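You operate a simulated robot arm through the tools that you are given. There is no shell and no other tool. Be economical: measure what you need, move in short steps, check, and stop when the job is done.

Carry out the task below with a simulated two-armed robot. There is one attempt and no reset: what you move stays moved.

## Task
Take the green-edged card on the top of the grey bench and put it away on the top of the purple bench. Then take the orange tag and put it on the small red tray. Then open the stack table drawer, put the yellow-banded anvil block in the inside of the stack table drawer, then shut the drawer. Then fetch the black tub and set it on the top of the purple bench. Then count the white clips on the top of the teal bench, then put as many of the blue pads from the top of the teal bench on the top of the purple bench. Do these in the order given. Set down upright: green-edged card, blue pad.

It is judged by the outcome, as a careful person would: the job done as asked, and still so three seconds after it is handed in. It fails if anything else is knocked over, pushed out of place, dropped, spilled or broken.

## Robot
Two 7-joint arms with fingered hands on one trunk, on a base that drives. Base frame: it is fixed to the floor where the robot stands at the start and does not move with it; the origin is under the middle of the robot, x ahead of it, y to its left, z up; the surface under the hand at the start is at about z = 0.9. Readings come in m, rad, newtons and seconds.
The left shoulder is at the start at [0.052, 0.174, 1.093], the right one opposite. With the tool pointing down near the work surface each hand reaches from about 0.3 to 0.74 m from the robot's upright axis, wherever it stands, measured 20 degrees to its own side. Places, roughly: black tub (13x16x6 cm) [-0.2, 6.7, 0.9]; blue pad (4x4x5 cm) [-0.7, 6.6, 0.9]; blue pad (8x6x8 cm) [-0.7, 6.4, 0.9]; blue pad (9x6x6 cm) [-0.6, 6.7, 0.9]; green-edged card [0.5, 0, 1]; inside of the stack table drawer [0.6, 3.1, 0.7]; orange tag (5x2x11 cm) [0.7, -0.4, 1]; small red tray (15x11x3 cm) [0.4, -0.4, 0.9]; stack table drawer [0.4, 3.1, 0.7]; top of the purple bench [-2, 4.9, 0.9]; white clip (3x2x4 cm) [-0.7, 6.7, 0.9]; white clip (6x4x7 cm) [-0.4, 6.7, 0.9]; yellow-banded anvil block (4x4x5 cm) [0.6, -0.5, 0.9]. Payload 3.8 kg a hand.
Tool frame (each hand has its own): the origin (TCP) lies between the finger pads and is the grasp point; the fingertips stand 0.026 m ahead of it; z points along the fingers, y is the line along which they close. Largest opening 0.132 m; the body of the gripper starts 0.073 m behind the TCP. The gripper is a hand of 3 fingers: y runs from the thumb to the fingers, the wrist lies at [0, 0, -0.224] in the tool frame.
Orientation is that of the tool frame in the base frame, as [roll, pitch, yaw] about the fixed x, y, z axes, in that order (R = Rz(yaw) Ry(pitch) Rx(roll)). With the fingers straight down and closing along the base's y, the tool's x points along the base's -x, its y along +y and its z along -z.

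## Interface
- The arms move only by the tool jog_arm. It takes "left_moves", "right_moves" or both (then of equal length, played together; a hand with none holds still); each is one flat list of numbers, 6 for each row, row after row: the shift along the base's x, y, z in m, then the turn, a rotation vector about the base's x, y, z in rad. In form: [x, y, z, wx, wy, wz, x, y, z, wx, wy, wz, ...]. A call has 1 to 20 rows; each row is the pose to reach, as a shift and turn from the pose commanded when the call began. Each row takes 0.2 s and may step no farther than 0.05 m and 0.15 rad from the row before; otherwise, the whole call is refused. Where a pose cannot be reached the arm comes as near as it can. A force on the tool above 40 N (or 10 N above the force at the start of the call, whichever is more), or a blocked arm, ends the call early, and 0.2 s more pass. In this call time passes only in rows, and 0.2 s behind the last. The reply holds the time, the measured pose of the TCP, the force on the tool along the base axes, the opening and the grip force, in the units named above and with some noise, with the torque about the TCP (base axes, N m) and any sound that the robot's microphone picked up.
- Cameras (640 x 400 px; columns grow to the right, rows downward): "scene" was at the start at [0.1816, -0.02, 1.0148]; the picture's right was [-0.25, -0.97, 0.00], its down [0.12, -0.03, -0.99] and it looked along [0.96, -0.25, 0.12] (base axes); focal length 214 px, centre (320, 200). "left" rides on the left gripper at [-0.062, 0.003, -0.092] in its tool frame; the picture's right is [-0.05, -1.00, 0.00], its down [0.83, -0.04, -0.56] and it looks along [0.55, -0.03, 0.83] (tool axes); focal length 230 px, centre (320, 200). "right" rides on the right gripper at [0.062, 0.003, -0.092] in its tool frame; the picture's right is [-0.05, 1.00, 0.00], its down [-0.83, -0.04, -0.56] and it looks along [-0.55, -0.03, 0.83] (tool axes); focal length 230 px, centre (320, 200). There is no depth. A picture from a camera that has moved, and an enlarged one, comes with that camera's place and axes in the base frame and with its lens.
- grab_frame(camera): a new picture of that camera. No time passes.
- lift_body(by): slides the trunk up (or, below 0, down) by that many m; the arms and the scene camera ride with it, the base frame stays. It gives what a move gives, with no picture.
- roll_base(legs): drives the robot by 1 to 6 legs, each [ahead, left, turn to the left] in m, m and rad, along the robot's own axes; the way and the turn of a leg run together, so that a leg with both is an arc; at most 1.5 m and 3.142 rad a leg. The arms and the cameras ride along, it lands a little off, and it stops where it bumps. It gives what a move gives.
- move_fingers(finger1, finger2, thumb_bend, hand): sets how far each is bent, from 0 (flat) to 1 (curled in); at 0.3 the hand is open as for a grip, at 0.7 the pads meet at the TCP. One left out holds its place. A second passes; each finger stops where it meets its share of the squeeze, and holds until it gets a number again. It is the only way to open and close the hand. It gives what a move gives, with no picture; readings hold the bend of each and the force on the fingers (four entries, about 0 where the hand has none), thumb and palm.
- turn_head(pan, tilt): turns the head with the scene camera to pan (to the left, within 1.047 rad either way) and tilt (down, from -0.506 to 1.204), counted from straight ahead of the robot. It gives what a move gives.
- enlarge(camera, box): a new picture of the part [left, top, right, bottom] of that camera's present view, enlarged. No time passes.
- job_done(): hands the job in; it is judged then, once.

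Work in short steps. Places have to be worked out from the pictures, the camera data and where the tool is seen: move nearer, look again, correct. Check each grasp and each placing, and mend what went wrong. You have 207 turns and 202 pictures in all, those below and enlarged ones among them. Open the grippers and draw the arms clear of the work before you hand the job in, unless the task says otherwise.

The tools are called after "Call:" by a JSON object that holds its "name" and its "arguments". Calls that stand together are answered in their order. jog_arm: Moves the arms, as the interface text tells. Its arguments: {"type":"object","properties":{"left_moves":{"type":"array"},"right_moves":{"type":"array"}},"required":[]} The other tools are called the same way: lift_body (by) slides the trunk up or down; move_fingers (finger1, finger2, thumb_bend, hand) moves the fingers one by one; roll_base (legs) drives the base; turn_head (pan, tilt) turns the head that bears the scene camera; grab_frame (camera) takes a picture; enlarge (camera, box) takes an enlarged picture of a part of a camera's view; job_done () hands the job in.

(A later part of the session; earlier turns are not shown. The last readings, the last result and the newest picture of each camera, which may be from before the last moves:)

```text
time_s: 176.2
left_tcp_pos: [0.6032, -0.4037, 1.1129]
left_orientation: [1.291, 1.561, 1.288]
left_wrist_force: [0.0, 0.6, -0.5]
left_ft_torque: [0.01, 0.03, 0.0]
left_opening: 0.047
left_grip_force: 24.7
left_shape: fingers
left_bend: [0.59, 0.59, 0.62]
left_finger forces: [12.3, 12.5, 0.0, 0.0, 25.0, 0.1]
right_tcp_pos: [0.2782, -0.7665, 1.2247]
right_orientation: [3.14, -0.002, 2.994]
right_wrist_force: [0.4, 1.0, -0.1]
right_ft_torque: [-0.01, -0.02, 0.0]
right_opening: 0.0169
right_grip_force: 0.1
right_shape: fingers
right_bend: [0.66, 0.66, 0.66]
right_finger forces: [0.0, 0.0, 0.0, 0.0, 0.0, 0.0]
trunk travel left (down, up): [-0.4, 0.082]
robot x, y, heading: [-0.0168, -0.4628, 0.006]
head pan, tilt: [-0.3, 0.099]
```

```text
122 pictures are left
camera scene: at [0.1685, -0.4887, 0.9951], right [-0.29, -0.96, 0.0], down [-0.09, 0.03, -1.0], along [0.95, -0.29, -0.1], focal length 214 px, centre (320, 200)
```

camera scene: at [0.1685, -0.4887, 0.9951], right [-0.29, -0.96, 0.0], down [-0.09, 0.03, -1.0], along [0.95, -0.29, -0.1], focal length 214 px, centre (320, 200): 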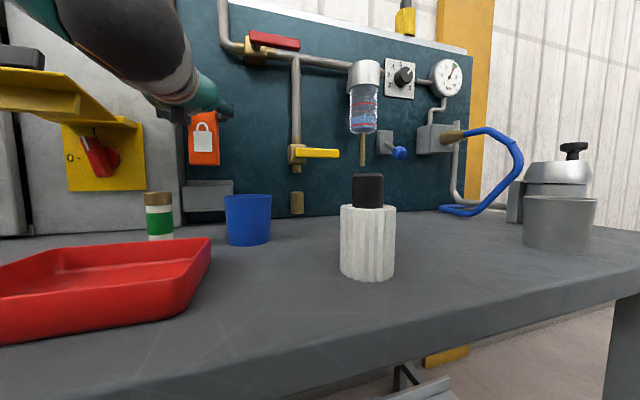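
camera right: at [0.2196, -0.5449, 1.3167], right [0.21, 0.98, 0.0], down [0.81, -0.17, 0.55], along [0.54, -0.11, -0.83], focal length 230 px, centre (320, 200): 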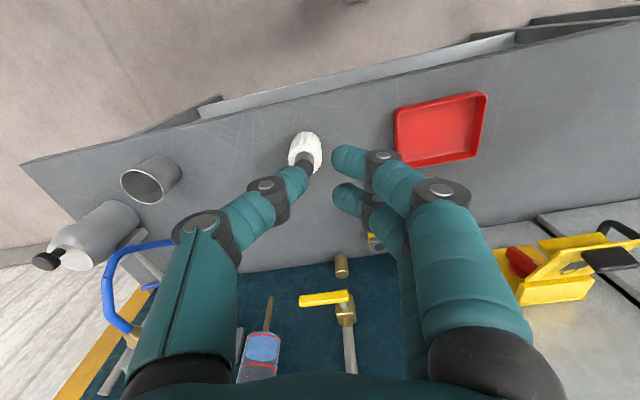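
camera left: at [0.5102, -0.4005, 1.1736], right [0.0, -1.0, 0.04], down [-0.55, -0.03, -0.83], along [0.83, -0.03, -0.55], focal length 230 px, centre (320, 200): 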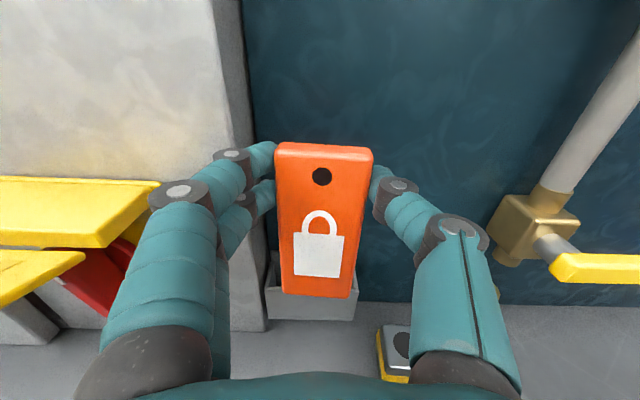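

Tag is out. Tray spans x 0.325–0.435, y -0.44…-0.30, so the tag (along y) will fit. Pitch the hand down while drawing back over the tray.

Call:
{"name": "jog_arm", "arguments": {"left_moves": [-0.03, 0, 0.02, 0, 0.1, 0, -0.06, 0, 0.03, 0, 0.24, 0, -0.08, 0.005, 0.04, 0, 0.38, 0, -0.1, 0.01, 0.04, 0, 0.52, 0, -0.12, 0.015, 0.04, 0, 0.66, 0, -0.135, 0.02, 0.04, 0, 0.8, 0, -0.15, 0.025, 0.04, 0, 0.94, 0, -0.165, 0.03, 0.04, 0, 1.08, 0, -0.18, 0.04, 0.04, 0, 1.22, 0, -0.19, 0.05, 0.04, 0, 1.36, 0, -0.2, 0.06, 0.04, 0, 1.5, 0, -0.205, 0.065, 0.04, 0, 1.561, 0]}}

Call:
{"name": "grab_frame", "arguments": {"camera": "left"}}

```text
time_s: 178.8
left_tcp_pos: [0.3996, -0.3417, 1.1506]
left_orientation: [-3.139, 0.01, 3.132]
left_wrist_force: [-0.6, -0.9, -0.4]
left_ft_torque: [-0.02, -0.02, 0.01]
left_opening: 0.047
left_grip_force: 24.7
left_shape: fingers
left_bend: [0.59, 0.59, 0.62]
left_finger forces: [12.5, 12.4, 0.0, 0.1, 24.8, 0.0]
right_tcp_pos: [0.2787, -0.7674, 1.2253]
right_orientation: [3.139, 0.0, 2.993]
right_wrist_force: [0.7, 0.1, 0.0]
right_ft_torque: [-0.04, 0.01, 0.0]
right_opening: 0.0168
right_grip_force: 0.2
right_shape: fingers
right_bend: [0.66, 0.66, 0.66]
right_finger forces: [0.0, 0.1, 0.1, 0.0, 0.0, 0.0]
trunk travel left (down, up): [-0.4, 0.082]
robot x, y, heading: [-0.0167, -0.4643, 0.002]
head pan, tilt: [-0.3, 0.099]
```

```text
121 pictures are left
camera left: at [0.4595, -0.3381, 1.244], right [0.04, -1.0, 0.0], down [-0.84, -0.03, 0.55], along [-0.55, -0.03, -0.84], focal length 230 px, centre (320, 200)
```

left: 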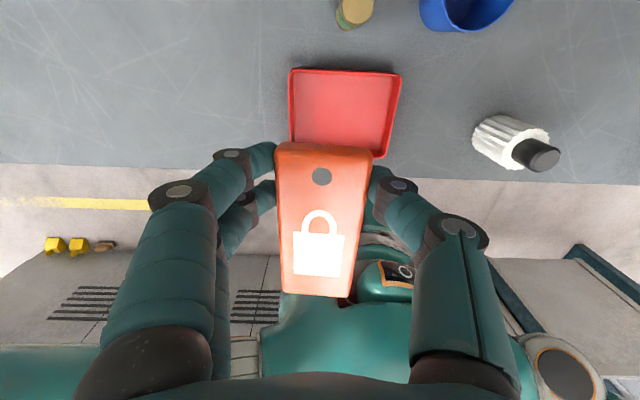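

Tray confirmed: x 0.331–0.437, y -0.44…-0.305. Yaw the hand +90° and centre so the tag lies along the tray's long side.

Call:
{"name": "jog_arm", "arguments": {"left_moves": [0, 0, 0, 0, 0, 0.15, 0, 0, 0, 0, 0, 0.3, 0, 0, 0, 0, 0, 0.45, -0.005, 0, 0, 0, 0, 0.6, -0.005, 0, 0, 0, 0, 0.75, -0.01, 0, 0, 0, 0, 0.9, -0.01, 0, 0, 0, 0, 1.05, -0.015, 0.005, 0, 0, 0, 1.2, -0.015, 0.005, -0.02, 0, 0, 1.35, -0.015, 0.005, -0.05, 0, 0, 1.5, -0.015, 0.005, -0.08, 0, 0, 1.58]}}

Call:
{"name": "grab_frame", "arguments": {"camera": "left"}}

Call:
{"name": "turn_head", "arguments": {"pan": 0.1, "tilt": 0.4}}

Call:
{"name": "grab_frame", "arguments": {"camera": "scene"}}

```text
time_s: 181.2
left_tcp_pos: [0.3835, -0.3383, 1.0701]
left_orientation: [-3.138, 0.012, -1.569]
left_wrist_force: [-0.4, 0.1, -1.1]
left_ft_torque: [0.03, 0.01, 0.03]
left_opening: 0.0471
left_grip_force: 25.1
left_shape: fingers
left_bend: [0.59, 0.59, 0.62]
left_finger forces: [12.5, 12.2, 0.0, 0.1, 24.8, 0.0]
right_tcp_pos: [0.2783, -0.768, 1.224]
right_orientation: [3.14, 0.001, 2.994]
right_wrist_force: [0.3, -0.4, -0.4]
right_ft_torque: [0.0, -0.02, 0.01]
right_opening: 0.0169
right_grip_force: 0.0
right_shape: fingers
right_bend: [0.66, 0.66, 0.66]
right_finger forces: [0.1, 0.0, 0.0, 0.0, 0.0, 0.0]
trunk travel left (down, up): [-0.4, 0.082]
robot x, y, heading: [-0.021, -0.4643, -0.0]
head pan, tilt: [-0.3, 0.099]
```

```text
120 pictures are left
camera left: at [0.3797, -0.2768, 1.1637], right [1.0, 0.05, 0.0], down [0.04, -0.84, 0.55], along [0.03, -0.54, -0.84], focal length 230 px, centre (320, 200)
```

left: 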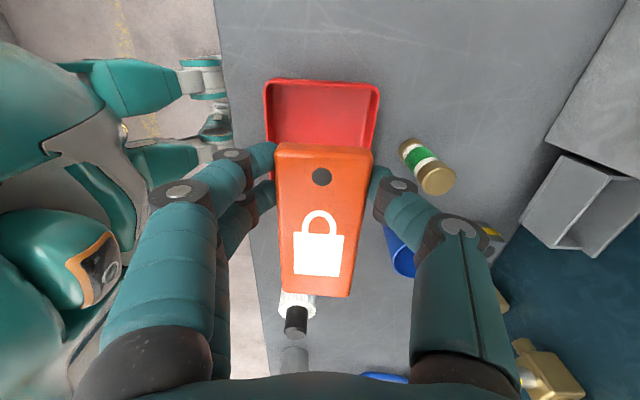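

```text
time_s: 182.1
left_tcp_pos: [0.3837, -0.3384, 1.07]
left_orientation: [-3.137, 0.012, -1.57]
left_wrist_force: [0.1, 0.1, -0.8]
left_ft_torque: [0.05, 0.0, 0.02]
left_opening: 0.0468
left_grip_force: 24.7
left_shape: fingers
left_bend: [0.59, 0.59, 0.62]
left_finger forces: [12.4, 12.4, 0.0, 0.0, 24.8, 0.0]
right_tcp_pos: [0.278, -0.7674, 1.2243]
right_orientation: [3.14, 0.0, 2.993]
right_wrist_force: [0.1, -0.8, 0.4]
right_ft_torque: [0.0, 0.0, -0.01]
right_opening: 0.0167
right_grip_force: 0.1
right_shape: fingers
right_bend: [0.66, 0.66, 0.66]
right_finger forces: [0.1, 0.0, 0.1, 0.0, 0.1, 0.0]
trunk travel left (down, up): [-0.4, 0.082]
robot x, y, heading: [-0.0148, -0.4637, -0.0]
head pan, tilt: [0.099, 0.4]
```

```text
119 pictures are left
camera scene: at [0.1729, -0.4526, 0.9672], right [0.1, -0.99, 0.0], down [-0.39, -0.04, -0.92], along [0.92, 0.09, -0.39], focal length 214 px, centre (320, 200)
```

scene: 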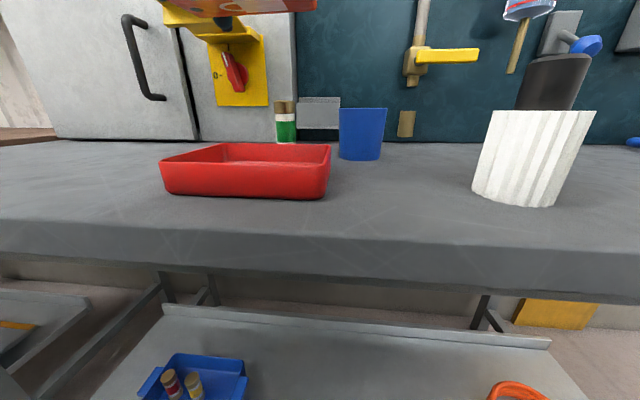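

Tag is centred over the tray in both directions. Lower gently.

Call:
{"name": "jog_arm", "arguments": {"left_moves": [0, 0.001, -0.04, 0, 0, 0, 0, 0.001, -0.08, 0, 0, 0, 0, 0.001, -0.1, 0, 0, 0, 0, 0.001, -0.115, 0, 0, 0, 0, 0.001, -0.123, 0, 0, 0]}}

Call:
{"name": "grab_frame", "arguments": {"camera": "left"}}

Call:
{"name": "grab_frame", "arguments": {"camera": "scene"}}

```text
time_s: 183.3
left_tcp_pos: [0.3836, -0.3338, 0.949]
left_orientation: [-3.138, 0.011, -1.571]
left_wrist_force: [-0.9, -0.2, 0.1]
left_ft_torque: [0.03, 0.0, -0.02]
left_opening: 0.047
left_grip_force: 24.9
left_shape: fingers
left_bend: [0.59, 0.59, 0.62]
left_finger forces: [12.5, 12.3, 0.0, 0.1, 24.9, 0.1]
right_tcp_pos: [0.2793, -0.7681, 1.2242]
right_orientation: [3.139, 0.001, 2.992]
right_wrist_force: [-0.2, 0.6, 0.4]
right_ft_torque: [0.01, -0.01, -0.01]
right_opening: 0.0168
right_grip_force: 0.1
right_shape: fingers
right_bend: [0.66, 0.66, 0.66]
right_finger forces: [0.1, 0.0, 0.0, 0.0, 0.1, 0.0]
trunk travel left (down, up): [-0.4, 0.082]
robot x, y, heading: [-0.0219, -0.4634, 0.004]
head pan, tilt: [0.099, 0.4]
```

```text
118 pictures are left
camera left: at [0.3783, -0.2742, 1.0417], right [1.0, 0.05, 0.0], down [0.04, -0.84, 0.55], along [0.03, -0.55, -0.84], focal length 230 px, centre (320, 200)
```

left: 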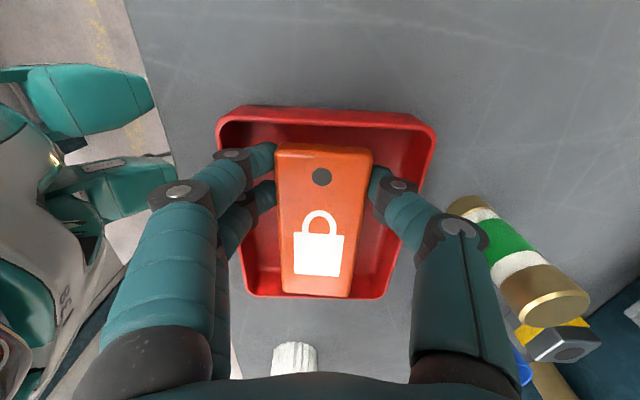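

```text
117 pictures are left
camera scene: at [0.1729, -0.4525, 0.9672], right [0.1, -0.99, 0.0], down [-0.39, -0.04, -0.92], along [0.92, 0.09, -0.39], focal length 214 px, centre (320, 200)
```

scene: 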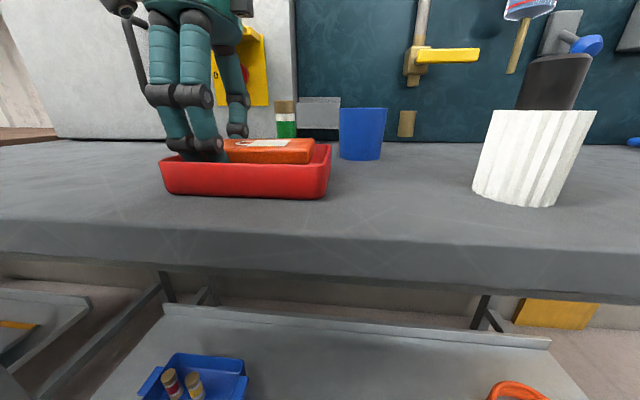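

Tag spans y -0.431…-0.312 against the inner rim -0.434…-0.304; shift +3.5 mm and set down.

Call:
{"name": "jog_arm", "arguments": {"left_moves": [0, 0.0035, 0, 0, 0, 0, 0, 0.0035, -0.005, 0, 0, 0, 0, 0.0035, -0.009, 0, 0, 0]}}

Call:
{"name": "enlarge", "arguments": {"camera": "scene", "box": [140, 90, 360, 220]}}

Call:
{"name": "grab_frame", "arguments": {"camera": "left"}}

```text
time_s: 184.1
left_tcp_pos: [0.3827, -0.3326, 0.9397]
left_orientation: [-3.139, 0.012, -1.572]
left_wrist_force: [-0.1, -0.7, -1.4]
left_ft_torque: [0.02, 0.01, -0.01]
left_opening: 0.0469
left_grip_force: 25.5
left_shape: fingers
left_bend: [0.59, 0.59, 0.62]
left_finger forces: [12.5, 12.3, 0.0, 0.0, 25.0, 0.0]
right_tcp_pos: [0.2774, -0.7676, 1.2245]
right_orientation: [3.141, 0.0, 2.992]
right_wrist_force: [-0.5, 0.0, -0.8]
right_ft_torque: [-0.04, 0.02, -0.02]
right_opening: 0.0168
right_grip_force: 0.1
right_shape: fingers
right_bend: [0.66, 0.66, 0.66]
right_finger forces: [0.0, 0.0, 0.0, 0.0, 0.0, 0.0]
trunk travel left (down, up): [-0.4, 0.082]
robot x, y, heading: [-0.0211, -0.4582, 0.003]
head pan, tilt: [0.099, 0.4]
```

```text
2.91 times, centred on (250, 155) of scene
camera zoom: at [0.1729, -0.4525, 0.9672], right [0.1, -0.99, 0.0], down [-0.39, -0.04, -0.92], along [0.92, 0.09, -0.39], focal length 624 px, centre (524, 331)
```

zoom: 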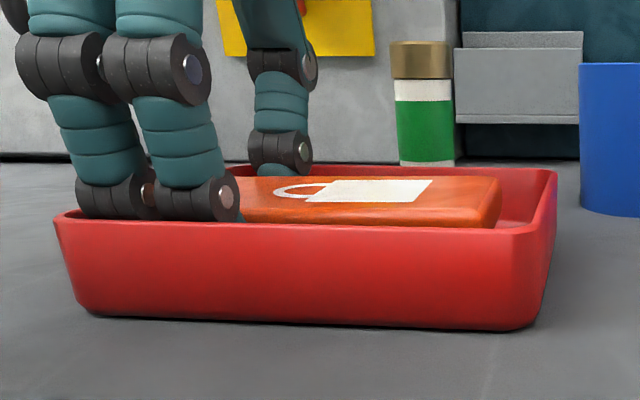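

```text
115 pictures are left
camera left: at [0.3786, -0.2713, 1.0329], right [1.0, 0.05, 0.0], down [0.04, -0.84, 0.55], along [0.03, -0.54, -0.84], focal length 230 px, centre (320, 200)
```

left: 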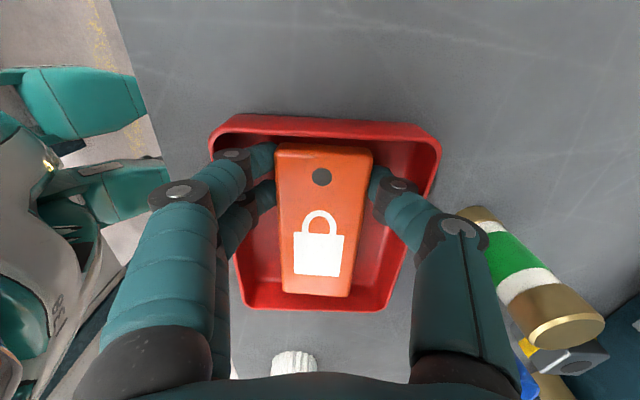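

Inside the tray with room all round; still not touching the floor. Lower further until contact.

Call:
{"name": "jog_arm", "arguments": {"left_moves": [0, 0, -0.005, 0, 0, 0, 0, 0, -0.009, 0, 0, 0, 0, 0, -0.012, 0, 0, 0]}}

Call:
{"name": "enlarge", "arguments": {"camera": "scene", "box": [140, 90, 360, 220]}}

```text
time_s: 184.7
left_tcp_pos: [0.3835, -0.3329, 0.9361]
left_orientation: [-3.127, 0.009, -1.571]
left_wrist_force: [-5.0, 3.8, 24.4]
left_ft_torque: [0.07, 0.92, -0.17]
left_opening: 0.047
left_grip_force: 35.2
left_shape: fingers
left_bend: [0.61, 0.62, 0.63]
left_finger forces: [21.5, 26.2, 0.0, 0.1, 23.2, 0.0]
right_tcp_pos: [0.2777, -0.7672, 1.2248]
right_orientation: [3.14, 0.001, 2.992]
right_wrist_force: [-0.1, 0.0, 0.0]
right_ft_torque: [0.01, 0.01, -0.01]
right_opening: 0.0168
right_grip_force: 0.1
right_shape: fingers
right_bend: [0.66, 0.66, 0.66]
right_finger forces: [0.0, 0.0, 0.0, 0.0, 0.1, 0.0]
trunk travel left (down, up): [-0.4, 0.082]
robot x, y, heading: [-0.0181, -0.4631, 0.002]
head pan, tilt: [0.099, 0.4]
stopped in row 3 (left hand): the force on the tool passed its limit at 46 N (the readings are from after the stop); the commanded pose is now the measured one
```

```text
2.91 times, centred on (250, 155) of scene
camera zoom: at [0.172, -0.4523, 0.9675], right [0.1, -0.99, 0.0], down [-0.39, -0.04, -0.92], along [0.92, 0.09, -0.39], focal length 624 px, centre (524, 331)
```

zoom: 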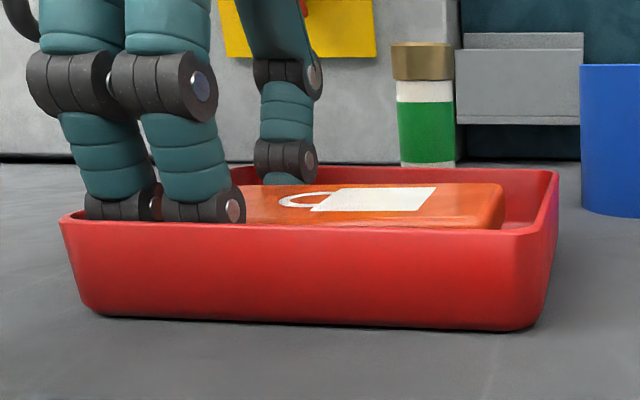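

Contact made. Ease up 2 mm and open slightly.

Call:
{"name": "jog_arm", "arguments": {"left_moves": [0, 0, 0.002, 0, 0, 0]}}

Call:
{"name": "move_fingers", "arguments": {"hand": "left", "finger1": 0.55, "finger2": 0.55, "thumb_bend": 0.56}}

Call:
{"name": "grab_frame", "arguments": {"camera": "left"}}

```text
time_s: 185.1
left_tcp_pos: [0.3837, -0.3336, 0.936]
left_orientation: [-3.128, 0.011, -1.57]
left_wrist_force: [-5.1, 4.2, 19.8]
left_ft_torque: [0.03, 0.75, -0.15]
left_opening: 0.0468
left_grip_force: 33.1
left_shape: fingers
left_bend: [0.61, 0.62, 0.63]
left_finger forces: [19.0, 23.9, 0.0, 0.1, 23.3, 0.1]
right_tcp_pos: [0.2767, -0.7664, 1.2238]
right_orientation: [3.14, 0.0, 2.994]
right_wrist_force: [-0.2, 0.0, -0.4]
right_ft_torque: [0.01, 0.0, -0.02]
right_opening: 0.0168
right_grip_force: 0.0
right_shape: fingers
right_bend: [0.66, 0.66, 0.66]
right_finger forces: [0.0, 0.1, 0.1, 0.0, 0.1, 0.0]
trunk travel left (down, up): [-0.4, 0.082]
robot x, y, heading: [-0.0164, -0.4606, 0.001]
head pan, tilt: [0.099, 0.4]
```

```text
time_s: 186.1
left_tcp_pos: [0.3853, -0.3326, 0.9363]
left_orientation: [-3.126, 0.008, -1.57]
left_wrist_force: [1.8, 5.9, 31.7]
left_ft_torque: [0.08, 0.76, -0.12]
left_opening: 0.0506
left_grip_force: 18.2
left_shape: fingers
left_bend: [0.59, 0.6, 0.55]
left_finger forces: [13.1, 17.5, 0.0, 0.0, 4.8, 0.0]
right_tcp_pos: [0.2771, -0.7666, 1.225]
right_orientation: [3.14, 0.0, 2.994]
right_wrist_force: [-0.1, -0.1, -0.2]
right_ft_torque: [0.04, 0.03, 0.0]
right_opening: 0.0167
right_grip_force: 0.0
right_shape: fingers
right_bend: [0.66, 0.66, 0.66]
right_finger forces: [0.0, 0.1, 0.0, 0.0, 0.1, 0.0]
trunk travel left (down, up): [-0.4, 0.082]
robot x, y, heading: [-0.0149, -0.4664, 0.0]
head pan, tilt: [0.099, 0.4]
```

```text
113 pictures are left
camera left: at [0.3792, -0.2718, 1.0297], right [1.0, 0.05, 0.01], down [0.04, -0.84, 0.55], along [0.04, -0.55, -0.84], focal length 230 px, centre (320, 200)
```

left: 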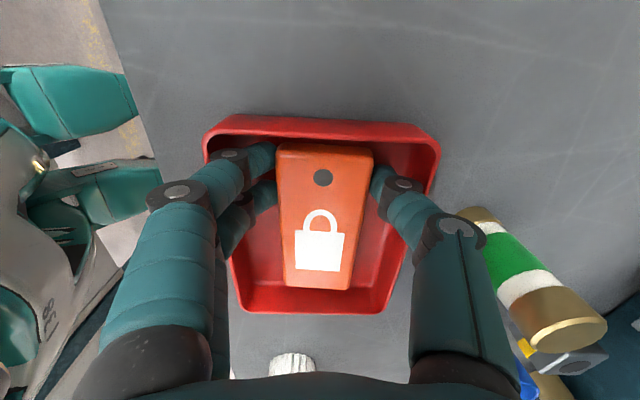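

The near fingers rest on the tray rim. Rise 1.5 cm to unload it, then check.

Call:
{"name": "jog_arm", "arguments": {"left_moves": [0.0, 0, 0.005, 0, 0, 0, 0.001, 0, 0.01, 0, 0, 0, 0.001, 0, 0.016, 0, 0, 0]}}

Call:
{"name": "grab_frame", "arguments": {"camera": "left"}}

Call:
{"name": "enlarge", "arguments": {"camera": "scene", "box": [140, 90, 360, 220]}}

```text
time_s: 186.9
left_tcp_pos: [0.385, -0.3334, 0.9507]
left_orientation: [-3.132, 0.012, -1.572]
left_wrist_force: [0.6, 0.4, -0.1]
left_ft_torque: [-0.01, -0.03, -0.02]
left_opening: 0.0517
left_grip_force: 0.3
left_shape: fingers
left_bend: [0.55, 0.55, 0.55]
left_finger forces: [0.4, 0.5, 0.1, 0.0, 0.8, 0.1]
right_tcp_pos: [0.2779, -0.7666, 1.2246]
right_orientation: [3.14, -0.001, 2.994]
right_wrist_force: [0.2, 0.5, 0.0]
right_ft_torque: [0.0, -0.05, 0.03]
right_opening: 0.0165
right_grip_force: 0.0
right_shape: fingers
right_bend: [0.66, 0.66, 0.66]
right_finger forces: [0.1, 0.0, 0.0, 0.0, 0.0, 0.1]
trunk travel left (down, up): [-0.4, 0.082]
robot x, y, heading: [-0.019, -0.4639, 0.0]
head pan, tilt: [0.099, 0.4]
```

```text
112 pictures are left
camera left: at [0.3807, -0.2724, 1.0452], right [1.0, 0.05, 0.01], down [0.04, -0.84, 0.55], along [0.04, -0.55, -0.84], focal length 230 px, centre (320, 200)
```

left: 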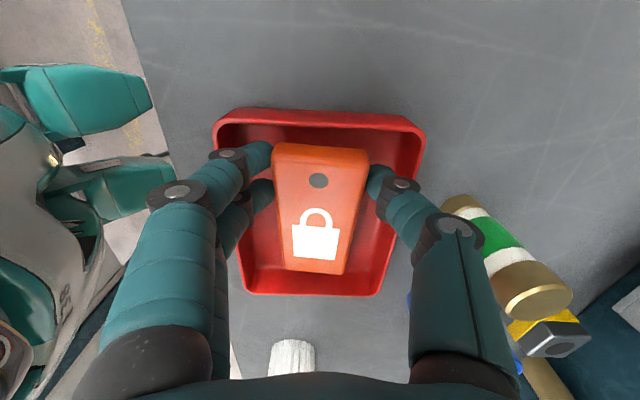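

```text
2.91 times, centred on (250, 155) of scene
camera zoom: at [0.1729, -0.4524, 0.967], right [0.1, -0.99, 0.0], down [-0.39, -0.04, -0.92], along [0.92, 0.09, -0.39], focal length 624 px, centre (524, 331)
```

zoom: 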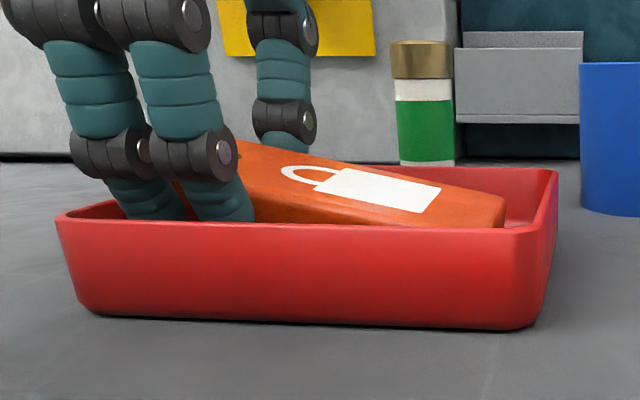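

The tag still clings lightly at one end. Lower 12 mm again, then open only the thumb, which has room.

Call:
{"name": "jog_arm", "arguments": {"left_moves": [0.001, 0, -0.006, 0, 0, 0, 0.003, 0, -0.011, 0, 0, 0]}}

Call:
{"name": "move_fingers", "arguments": {"hand": "left", "thumb_bend": 0.5}}

Call:
{"name": "jog_arm", "arguments": {"left_moves": [0.0, 0, 0.006, 0, 0, 0, 0.0, 0, 0.012, 0, 0, 0]}}

Call:
{"name": "enlarge", "arguments": {"camera": "scene", "box": [140, 90, 360, 220]}}

Call:
{"name": "grab_frame", "arguments": {"camera": "left"}}

```text
time_s: 187.5
left_tcp_pos: [0.3883, -0.3329, 0.9413]
left_orientation: [-3.131, 0.012, -1.57]
left_wrist_force: [0.1, -0.8, -0.6]
left_ft_torque: [-0.01, 0.0, 0.0]
left_opening: 0.0517
left_grip_force: 0.8
left_shape: fingers
left_bend: [0.55, 0.55, 0.55]
left_finger forces: [0.3, 0.4, 0.0, 0.0, 0.7, 0.0]
right_tcp_pos: [0.2778, -0.7673, 1.2249]
right_orientation: [3.14, 0.001, 2.992]
right_wrist_force: [-0.6, 0.2, 0.3]
right_ft_torque: [-0.02, -0.01, 0.02]
right_opening: 0.017
right_grip_force: 0.1
right_shape: fingers
right_bend: [0.66, 0.66, 0.66]
right_finger forces: [0.0, 0.1, 0.0, 0.0, 0.0, 0.0]
trunk travel left (down, up): [-0.4, 0.082]
robot x, y, heading: [-0.0173, -0.4625, 0.002]
head pan, tilt: [0.099, 0.4]
```

```text
time_s: 188.5
left_tcp_pos: [0.3885, -0.3331, 0.9412]
left_orientation: [-3.131, 0.011, -1.571]
left_wrist_force: [-0.4, 0.6, 0.3]
left_ft_torque: [-0.03, 0.01, 0.01]
left_opening: 0.0596
left_grip_force: 0.0
left_shape: fingers
left_bend: [0.55, 0.55, 0.5]
left_finger forces: [0.1, 0.1, 0.0, 0.1, 0.0, 0.0]
right_tcp_pos: [0.2782, -0.7667, 1.2263]
right_orientation: [3.139, -0.001, 2.994]
right_wrist_force: [-1.1, -0.2, 0.4]
right_ft_torque: [-0.01, -0.04, 0.01]
right_opening: 0.0169
right_grip_force: 0.0
right_shape: fingers
right_bend: [0.66, 0.66, 0.66]
right_finger forces: [0.0, 0.0, 0.0, 0.0, 0.0, 0.0]
trunk travel left (down, up): [-0.4, 0.082]
robot x, y, heading: [-0.0194, -0.4608, 0.006]
head pan, tilt: [0.099, 0.4]
```

```text
time_s: 189.1
left_tcp_pos: [0.3892, -0.3319, 0.9525]
left_orientation: [-3.129, 0.011, -1.571]
left_wrist_force: [0.0, 0.0, -0.6]
left_ft_torque: [0.02, 0.03, 0.0]
left_opening: 0.0596
left_grip_force: 0.1
left_shape: fingers
left_bend: [0.55, 0.55, 0.5]
left_finger forces: [0.0, 0.0, 0.1, 0.1, 0.0, 0.0]
right_tcp_pos: [0.2787, -0.7682, 1.2242]
right_orientation: [3.14, 0.001, 2.993]
right_wrist_force: [0.7, 0.0, 0.1]
right_ft_torque: [-0.01, -0.02, -0.02]
right_opening: 0.0168
right_grip_force: 0.1
right_shape: fingers
right_bend: [0.66, 0.66, 0.66]
right_finger forces: [0.0, 0.0, 0.1, 0.1, 0.0, 0.0]
trunk travel left (down, up): [-0.4, 0.082]
robot x, y, heading: [-0.0167, -0.4621, 0.006]
head pan, tilt: [0.099, 0.4]
```

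```text
2.91 times, centred on (250, 155) of scene
camera zoom: at [0.1728, -0.4524, 0.9672], right [0.1, -0.99, 0.0], down [-0.39, -0.04, -0.92], along [0.92, 0.09, -0.39], focal length 624 px, centre (524, 331)
```

zoom: 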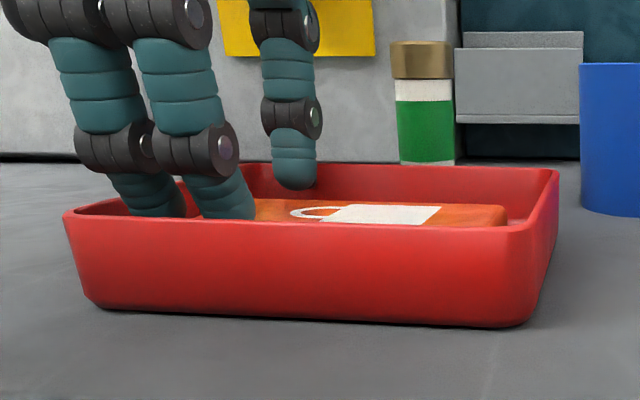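

```text
109 pictures are left
camera left: at [0.384, -0.2709, 1.0463], right [1.0, 0.05, 0.01], down [0.04, -0.84, 0.55], along [0.04, -0.55, -0.84], focal length 230 px, centre (320, 200)
```

left: 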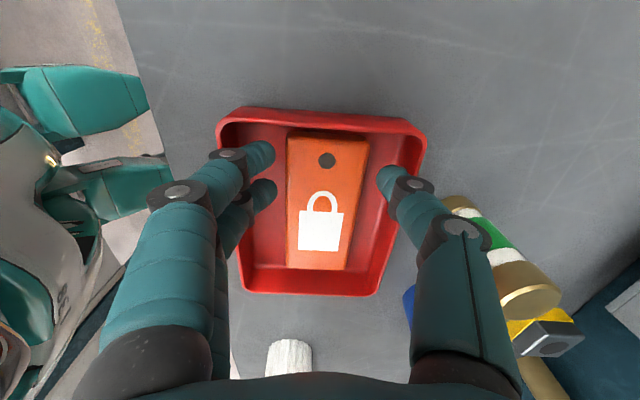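

The orange tag lies flat in the tray. Withdraw the left hand up and to the left, then study the yellow-banded block.

Call:
{"name": "jog_arm", "arguments": {"left_moves": [0, 0, 0.03, 0, 0, 0, 0, 0.0, 0.07, 0, 0, 0, 0, 0.0, 0.11, 0, 0, 0, -0.01, 0.03, 0.15, 0, 0, 0, -0.02, 0.07, 0.18, 0, 0, 0, -0.03, 0.11, 0.19, 0, 0, 0, -0.04, 0.15, 0.19, 0, 0, 0]}}

Call:
{"name": "turn_head", "arguments": {"pan": -0.05, "tilt": 0.15}}

Call:
{"name": "grab_frame", "arguments": {"camera": "scene"}}

Call:
{"name": "grab_frame", "arguments": {"camera": "right"}}

```text
refused: row 4 steps farther than a row can; nothing moved
```

```text
time_s: 189.9
left_tcp_pos: [0.3881, -0.3321, 0.9528]
left_orientation: [-3.13, 0.011, -1.572]
left_wrist_force: [0.2, -0.1, 0.1]
left_ft_torque: [0.01, 0.01, 0.02]
left_opening: 0.0596
left_grip_force: 0.0
left_shape: fingers
left_bend: [0.55, 0.55, 0.5]
left_finger forces: [0.1, 0.0, 0.1, 0.0, 0.0, 0.0]
right_tcp_pos: [0.2777, -0.768, 1.2251]
right_orientation: [3.14, 0.001, 2.993]
right_wrist_force: [1.1, -0.8, 0.6]
right_ft_torque: [-0.02, -0.01, -0.02]
right_opening: 0.0167
right_grip_force: 0.1
right_shape: fingers
right_bend: [0.66, 0.66, 0.66]
right_finger forces: [0.0, 0.1, 0.0, 0.1, 0.1, 0.1]
trunk travel left (down, up): [-0.4, 0.082]
robot x, y, heading: [-0.0164, -0.4649, 0.0]
head pan, tilt: [-0.051, 0.15]
```

```text
108 pictures are left
camera scene: at [0.1732, -0.4662, 0.9903], right [-0.05, -1.0, 0.0], down [-0.15, 0.01, -0.99], along [0.99, -0.05, -0.15], focal length 214 px, centre (320, 200)
```

scene: 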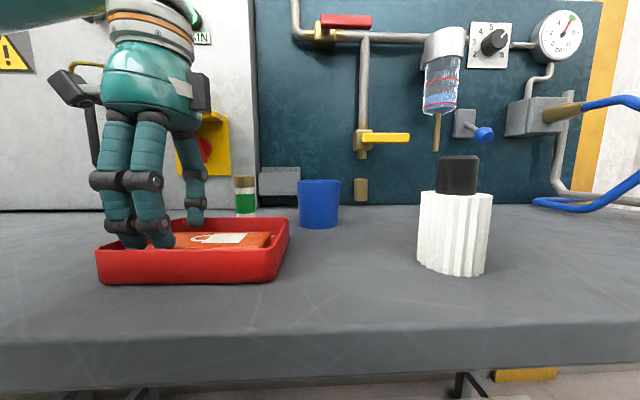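

```text
107 pictures are left
camera right: at [0.2194, -0.7541, 1.3167], right [0.2, 0.98, 0.0], down [0.82, -0.17, 0.55], along [0.54, -0.11, -0.83], focal length 230 px, centre (320, 200)
```

right: 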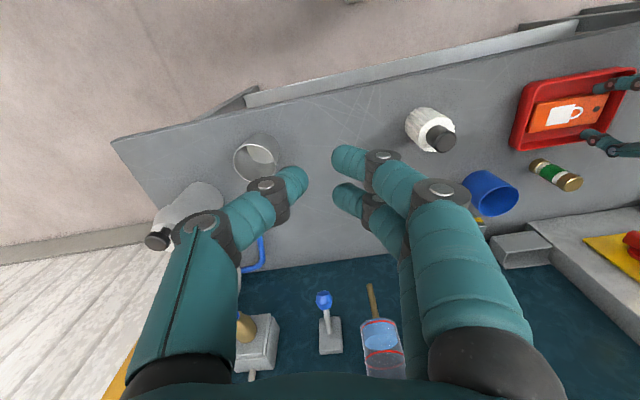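

Raise the left hand and use its camera to look at the block from the side.

Call:
{"name": "jog_arm", "arguments": {"left_moves": [0, 0, 0.03, 0, 0, 0, 0, 0.0, 0.07, 0, 0, 0, 0, 0.0, 0.11, 0, 0, 0, 0.01, 0.01, 0.15, 0, 0, 0, 0.03, 0.03, 0.19, 0, 0, 0, 0.06, 0.05, 0.22, 0, 0, 0, 0.09, 0.07, 0.25, 0, 0, 0]}}

Call:
{"name": "grab_frame", "arguments": {"camera": "left"}}

```text
time_s: 191.5
left_tcp_pos: [0.4813, -0.2618, 1.2027]
left_orientation: [-3.132, 0.009, -1.571]
left_wrist_force: [-0.6, 0.1, -0.5]
left_ft_torque: [-0.01, 0.01, -0.02]
left_opening: 0.0594
left_grip_force: 0.1
left_shape: fingers
left_bend: [0.55, 0.55, 0.5]
left_finger forces: [0.0, 0.0, 0.0, 0.0, 0.1, 0.1]
right_tcp_pos: [0.2787, -0.7662, 1.2244]
right_orientation: [3.139, -0.001, 2.994]
right_wrist_force: [0.0, -0.6, 0.1]
right_ft_torque: [0.0, -0.01, 0.01]
right_opening: 0.0167
right_grip_force: 0.2
right_shape: fingers
right_bend: [0.66, 0.66, 0.66]
right_finger forces: [0.0, 0.0, 0.0, 0.1, 0.0, 0.0]
trunk travel left (down, up): [-0.4, 0.082]
robot x, y, heading: [-0.0186, -0.4653, 0.003]
head pan, tilt: [-0.051, 0.15]
```

```text
106 pictures are left
camera left: at [0.4764, -0.2021, 1.296], right [1.0, 0.05, 0.01], down [0.04, -0.84, 0.55], along [0.04, -0.55, -0.84], focal length 230 px, centre (320, 200)
```

left: 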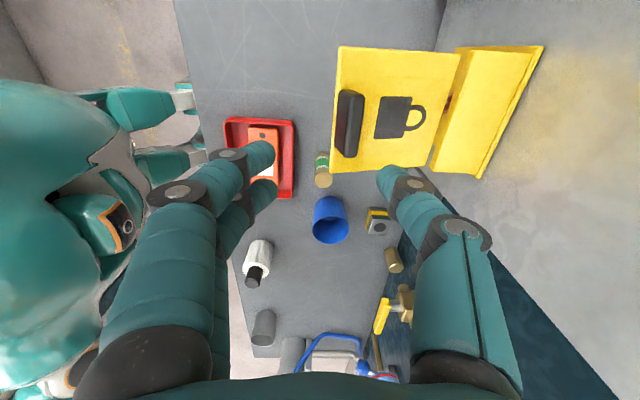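

Call:
{"name": "enlarge", "arguments": {"camera": "left", "box": [300, 160, 430, 300]}}

```text
2.86 times, centred on (365, 230) of left
camera zoom: at [0.4764, -0.2021, 1.296], right [1.0, 0.05, 0.01], down [0.04, -0.84, 0.55], along [0.04, -0.55, -0.84], focal length 657 px, centre (191, 114)
```

zoom: 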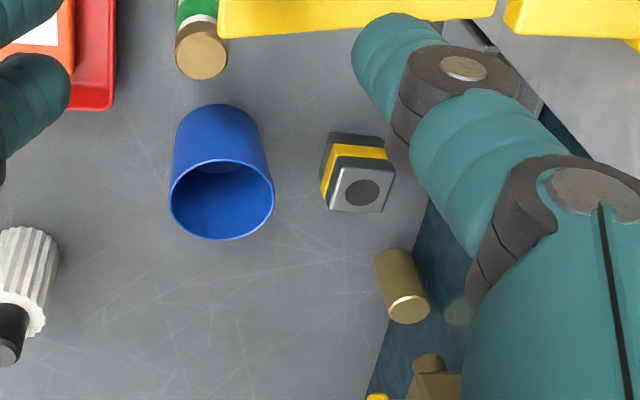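

Block top centre ≈(0.612, -0.486), aligned with the axes, 4 cm clear of the cup. The right hand (camera on robot side) can take it from above; retract left, shift base left 0.2 m, open the right hand.

Call:
{"name": "jog_arm", "arguments": {"left_moves": [-0.04, 0, 0, 0, 0, 0, -0.08, 0.01, 0, 0, 0, 0, -0.12, 0.02, 0, 0, 0, 0]}}

Call:
{"name": "roll_base", "arguments": {"legs": [[0, 0.2, 0]]}}

Call:
{"name": "move_fingers", "arguments": {"hand": "right", "finger1": 0.46, "finger2": 0.46, "thumb_bend": 0.46}}

Call:
{"name": "jog_arm", "arguments": {"right_moves": [0.04, 0.01, -0.01, 0, 0, 0.05, 0.08, 0.02, -0.02, 0, 0, 0.1, 0.12, 0.03, -0.03, 0, 0, 0.148, 0.16, 0.04, -0.04, 0, 0, 0.148, 0.2, 0.05, -0.05, 0, 0, 0.148, 0.24, 0.06, -0.06, 0, 0, 0.148, 0.28, 0.07, -0.06, 0, 0, 0.148]}}

Call:
{"name": "grab_frame", "arguments": {"camera": "right"}}

```text
time_s: 192.3
left_tcp_pos: [0.3578, -0.2431, 1.2044]
left_orientation: [-3.131, 0.01, -1.571]
left_wrist_force: [-0.7, -0.2, -0.3]
left_ft_torque: [-0.03, -0.05, -0.02]
left_opening: 0.0597
left_grip_force: 0.0
left_shape: fingers
left_bend: [0.55, 0.55, 0.5]
left_finger forces: [0.0, 0.0, 0.0, 0.0, 0.1, 0.0]
right_tcp_pos: [0.2774, -0.7679, 1.2237]
right_orientation: [3.14, -0.001, 2.993]
right_wrist_force: [-0.8, 0.6, -0.3]
right_ft_torque: [0.0, 0.02, 0.02]
right_opening: 0.0169
right_grip_force: 0.0
right_shape: fingers
right_bend: [0.66, 0.66, 0.66]
right_finger forces: [0.0, 0.0, 0.1, 0.0, 0.0, 0.0]
trunk travel left (down, up): [-0.4, 0.082]
robot x, y, heading: [-0.014, -0.463, 0.002]
head pan, tilt: [-0.051, 0.15]
```

```text
time_s: 194.7
left_tcp_pos: [0.3592, -0.04, 1.2049]
left_orientation: [-3.13, 0.01, -1.57]
left_wrist_force: [-0.6, -0.5, -0.2]
left_ft_torque: [0.01, 0.02, 0.0]
left_opening: 0.0596
left_grip_force: 0.0
left_shape: fingers
left_bend: [0.55, 0.55, 0.5]
left_finger forces: [0.1, 0.0, 0.0, 0.0, 0.0, 0.1]
right_tcp_pos: [0.2782, -0.5622, 1.2236]
right_orientation: [3.139, 0.0, 2.993]
right_wrist_force: [-0.2, 0.5, 1.2]
right_ft_torque: [0.02, -0.02, -0.01]
right_opening: 0.0166
right_grip_force: 0.0
right_shape: fingers
right_bend: [0.66, 0.66, 0.66]
right_finger forces: [0.0, 0.2, 0.0, 0.0, 0.0, 0.0]
trunk travel left (down, up): [-0.4, 0.082]
robot x, y, heading: [-0.018, -0.2604, 0.002]
head pan, tilt: [-0.051, 0.15]
```

```text
time_s: 195.7
left_tcp_pos: [0.3595, -0.0398, 1.2053]
left_orientation: [-3.134, 0.01, -1.571]
left_wrist_force: [0.4, -0.6, -0.1]
left_ft_torque: [0.02, 0.0, 0.02]
left_opening: 0.0594
left_grip_force: 0.0
left_shape: fingers
left_bend: [0.55, 0.55, 0.5]
left_finger forces: [0.1, 0.1, 0.0, 0.0, 0.0, 0.0]
right_tcp_pos: [0.278, -0.5627, 1.2247]
right_orientation: [3.14, -0.001, 2.994]
right_wrist_force: [-0.2, 0.7, 0.4]
right_ft_torque: [0.02, -0.01, 0.0]
right_opening: 0.0804
right_grip_force: 0.0
right_shape: fingers
right_bend: [0.46, 0.46, 0.46]
right_finger forces: [0.0, 0.0, 0.1, 0.0, 0.0, 0.1]
trunk travel left (down, up): [-0.4, 0.082]
robot x, y, heading: [-0.0173, -0.2619, -0.002]
head pan, tilt: [-0.051, 0.15]
```

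```text
time_s: 197.3
left_tcp_pos: [0.3586, -0.0409, 1.2037]
left_orientation: [-3.132, 0.01, -1.569]
left_wrist_force: [1.2, 0.0, 0.4]
left_ft_torque: [-0.01, 0.02, 0.02]
left_opening: 0.0598
left_grip_force: 0.2
left_shape: fingers
left_bend: [0.55, 0.55, 0.5]
left_finger forces: [0.0, 0.1, 0.0, 0.1, 0.0, 0.0]
right_tcp_pos: [0.4873, -0.5273, 1.157]
right_orientation: [3.139, -0.001, 3.138]
right_wrist_force: [-0.2, 0.3, 0.2]
right_ft_torque: [0.01, 0.0, 0.03]
right_opening: 0.0809
right_grip_force: 0.1
right_shape: fingers
right_bend: [0.46, 0.46, 0.46]
right_finger forces: [0.0, 0.0, 0.0, 0.1, 0.1, 0.1]
right hand out of reach, approached as far as the arm can: row 5, 6, 7
trunk travel left (down, up): [-0.4, 0.082]
robot x, y, heading: [-0.0182, -0.2575, 0.004]
head pan, tilt: [-0.051, 0.15]
```

```text
104 pictures are left
camera right: at [0.4271, -0.5235, 1.2495], right [0.05, 1.0, 0.0], down [0.83, -0.05, 0.55], along [0.55, -0.03, -0.83], focal length 230 px, centre (320, 200)
```

right: 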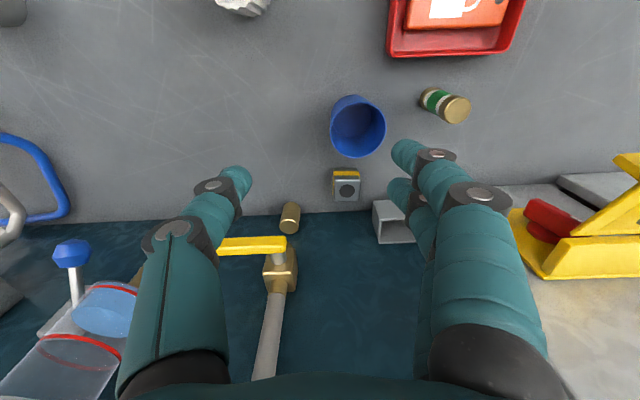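

Reach is limited at that height; go lower first (z≈1.04, still above the cup), then forward to over the block.

Call:
{"name": "jog_arm", "arguments": {"right_moves": [0, 0, -0.04, 0, 0, 0, 0, 0, -0.08, 0, 0, 0, 0, 0, -0.115, 0, 0, 0, 0.04, 0.015, -0.115, 0, 0, 0, 0.08, 0.03, -0.115, 0, 0, 0, 0.12, 0.041, -0.115, 0, 0, 0]}}

Call:
{"name": "grab_frame", "arguments": {"camera": "right"}}

```text
time_s: 198.7
left_tcp_pos: [0.3582, -0.0407, 1.2047]
left_orientation: [-3.13, 0.012, -1.571]
left_wrist_force: [0.9, -0.4, 0.3]
left_ft_torque: [0.02, 0.0, 0.01]
left_opening: 0.0594
left_grip_force: 0.1
left_shape: fingers
left_bend: [0.55, 0.55, 0.5]
left_finger forces: [0.1, 0.1, 0.0, 0.0, 0.0, 0.0]
right_tcp_pos: [0.5186, -0.519, 1.0439]
right_orientation: [3.137, 0.0, 3.139]
right_wrist_force: [0.5, -0.3, -0.9]
right_ft_torque: [0.01, 0.01, 0.0]
right_opening: 0.0816
right_grip_force: 0.1
right_shape: fingers
right_bend: [0.46, 0.46, 0.46]
right_finger forces: [0.0, 0.1, 0.1, 0.0, 0.0, 0.0]
right hand out of reach, approached as far as the arm can: row 4, 5, 6
trunk travel left (down, up): [-0.4, 0.082]
robot x, y, heading: [-0.0167, -0.2557, 0.001]
head pan, tilt: [-0.051, 0.15]
```

```text
103 pictures are left
camera right: at [0.4581, -0.5152, 1.1358], right [0.05, 1.0, 0.0], down [0.83, -0.05, 0.55], along [0.55, -0.03, -0.83], focal length 230 px, centre (320, 200)
```

right: 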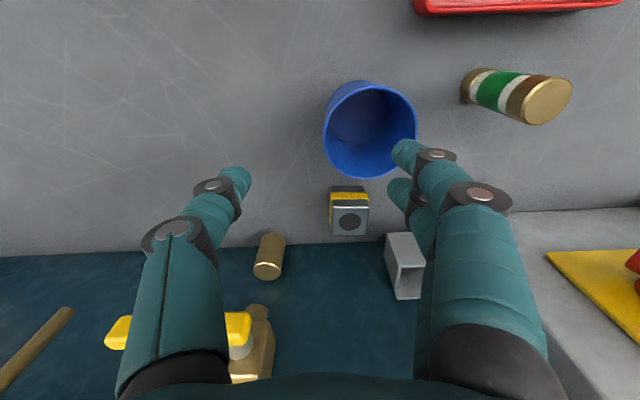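

Wrist limit because the wrist sits above the shoulder; raising the trunk 8 cm should free the reach. Then move forward again.

Call:
{"name": "lift_body", "arguments": {"by": 0.08}}

Call:
{"name": "jog_arm", "arguments": {"right_moves": [0, 0, -0.04, 0, 0, 0, 0, 0, -0.08, 0, 0, 0, 0.03, 0.01, -0.08, 0, 0, 0, 0.06, 0.02, -0.08, 0, 0, 0, 0.093, 0.033, -0.08, 0, 0, 0]}}

Call:
{"name": "grab_frame", "arguments": {"camera": "right"}}

```text
time_s: 199.9
left_tcp_pos: [0.3609, -0.0397, 1.2837]
left_orientation: [-3.132, 0.01, -1.569]
left_wrist_force: [0.0, 0.0, -0.4]
left_ft_torque: [0.0, 0.04, 0.0]
left_opening: 0.0597
left_grip_force: 0.1
left_shape: fingers
left_bend: [0.55, 0.55, 0.5]
left_finger forces: [0.0, 0.1, 0.0, 0.0, 0.0, 0.1]
right_tcp_pos: [0.4691, -0.5218, 1.2611]
right_orientation: [3.139, 0.281, 3.14]
right_wrist_force: [0.4, 0.0, 0.1]
right_ft_torque: [0.03, 0.02, 0.02]
right_opening: 0.0814
right_grip_force: 0.0
right_shape: fingers
right_bend: [0.46, 0.46, 0.46]
right_finger forces: [0.0, 0.0, 0.0, 0.0, 0.0, 0.0]
trunk travel left (down, up): [-0.48, 0.002]
robot x, y, heading: [-0.0171, -0.262, 0.002]
head pan, tilt: [-0.051, 0.15]
```

```text
time_s: 201.1
left_tcp_pos: [0.3594, -0.0412, 1.2831]
left_orientation: [-3.132, 0.01, -1.572]
left_wrist_force: [0.6, 0.2, -0.6]
left_ft_torque: [-0.01, 0.05, -0.03]
left_opening: 0.0595
left_grip_force: 0.2
left_shape: fingers
left_bend: [0.55, 0.55, 0.5]
left_finger forces: [0.1, 0.0, 0.0, 0.1, 0.0, 0.0]
right_tcp_pos: [0.4987, -0.5255, 1.1827]
right_orientation: [3.137, 0.282, 3.141]
right_wrist_force: [0.2, -0.7, 0.3]
right_ft_torque: [-0.01, 0.01, 0.0]
right_opening: 0.0814
right_grip_force: 0.1
right_shape: fingers
right_bend: [0.46, 0.46, 0.46]
right_finger forces: [0.1, 0.0, 0.0, 0.0, 0.1, 0.0]
right hand out of reach, approached as far as the arm can: row 3, 4, 5
trunk travel left (down, up): [-0.48, 0.002]
robot x, y, heading: [-0.0178, -0.2576, 0.004]
head pan, tilt: [-0.051, 0.15]
```

```text
102 pictures are left
camera right: at [0.4151, -0.5224, 1.2533], right [0.05, 1.0, 0.02], down [0.64, -0.05, 0.76], along [0.76, -0.03, -0.65], focal length 230 px, centre (320, 200)
```

right: 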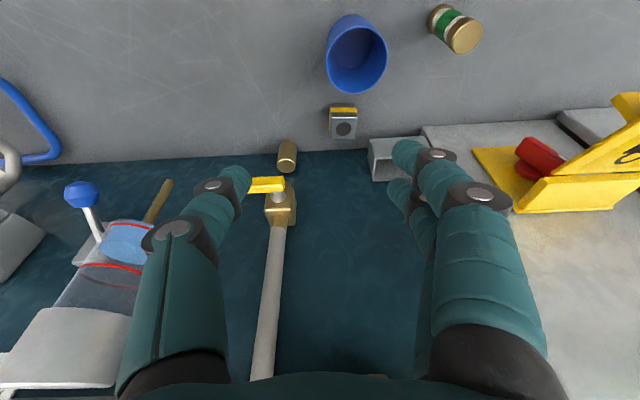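

The reach is odd (wrist limit); the hand is now tilted 0.28 rad forward, which may actually help. Test lowering and advancing with this tilt.

Call:
{"name": "jog_arm", "arguments": {"right_moves": [0, 0, -0.04, 0, 0, 0, 0.0, 0.0, -0.08, 0, 0, 0, 0.0, 0.0, -0.12, 0, 0, 0, 0.04, 0.013, -0.12, 0, 0, 0, 0.08, 0.026, -0.12, 0, 0, 0, 0.1, 0.038, -0.12, 0, 0, 0]}}

Call:
{"name": "grab_frame", "arguments": {"camera": "right"}}

```text
time_s: 202.5
left_tcp_pos: [0.3589, -0.0415, 1.2836]
left_orientation: [-3.131, 0.01, -1.57]
left_wrist_force: [0.0, -0.7, -0.2]
left_ft_torque: [-0.01, 0.0, 0.01]
left_opening: 0.0596
left_grip_force: 0.0
left_shape: fingers
left_bend: [0.55, 0.55, 0.5]
left_finger forces: [0.1, 0.0, 0.0, 0.0, 0.1, 0.0]
right_tcp_pos: [0.5122, -0.5361, 1.0726]
right_orientation: [3.138, 0.283, 3.139]
right_wrist_force: [0.2, 0.2, -1.1]
right_ft_torque: [0.01, 0.0, -0.03]
right_opening: 0.0814
right_grip_force: 0.1
right_shape: fingers
right_bend: [0.46, 0.46, 0.46]
right_finger forces: [0.0, 0.0, 0.2, 0.1, 0.0, 0.0]
right hand out of reach, approached as far as the arm can: row 4, 5, 6
trunk travel left (down, up): [-0.48, 0.002]
robot x, y, heading: [-0.0163, -0.2585, 0.002]
head pan, tilt: [-0.051, 0.15]
```

```text
101 pictures are left
camera right: at [0.4299, -0.5324, 1.1433], right [0.05, 1.0, 0.02], down [0.64, -0.05, 0.76], along [0.76, -0.03, -0.64], focal length 230 px, centre (320, 200)
```

right: 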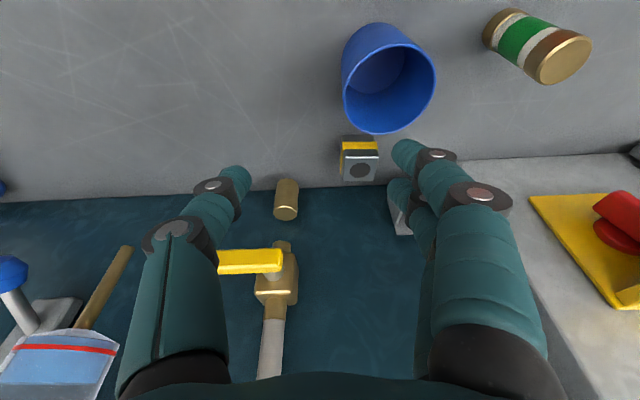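

Test whether pure forward motion (no y) is possible from here.

Call:
{"name": "jog_arm", "arguments": {"right_moves": [0.02, -0.01, 0, 0, 0, 0, 0.04, -0.02, 0, 0, 0, 0]}}

```text
time_s: 203.1
left_tcp_pos: [0.36, -0.0402, 1.2838]
left_orientation: [-3.132, 0.013, -1.571]
left_wrist_force: [0.2, 0.1, 0.5]
left_ft_torque: [-0.01, 0.03, -0.02]
left_opening: 0.0596
left_grip_force: 0.1
left_shape: fingers
left_bend: [0.55, 0.55, 0.5]
left_finger forces: [0.0, 0.0, 0.0, 0.0, 0.0, 0.0]
right_tcp_pos: [0.5307, -0.5673, 1.0722]
right_orientation: [3.136, 0.282, 3.141]
right_wrist_force: [-0.4, -0.4, 0.1]
right_ft_torque: [0.03, 0.0, 0.02]
right_opening: 0.0811
right_grip_force: 0.1
right_shape: fingers
right_bend: [0.46, 0.46, 0.46]
right_finger forces: [0.0, 0.1, 0.0, 0.1, 0.1, 0.0]
right hand out of reach, approached as far as the arm can: row 1, 2
trunk travel left (down, up): [-0.48, 0.002]
robot x, y, heading: [-0.0188, -0.2601, 0.002]
head pan, tilt: [-0.051, 0.15]
```

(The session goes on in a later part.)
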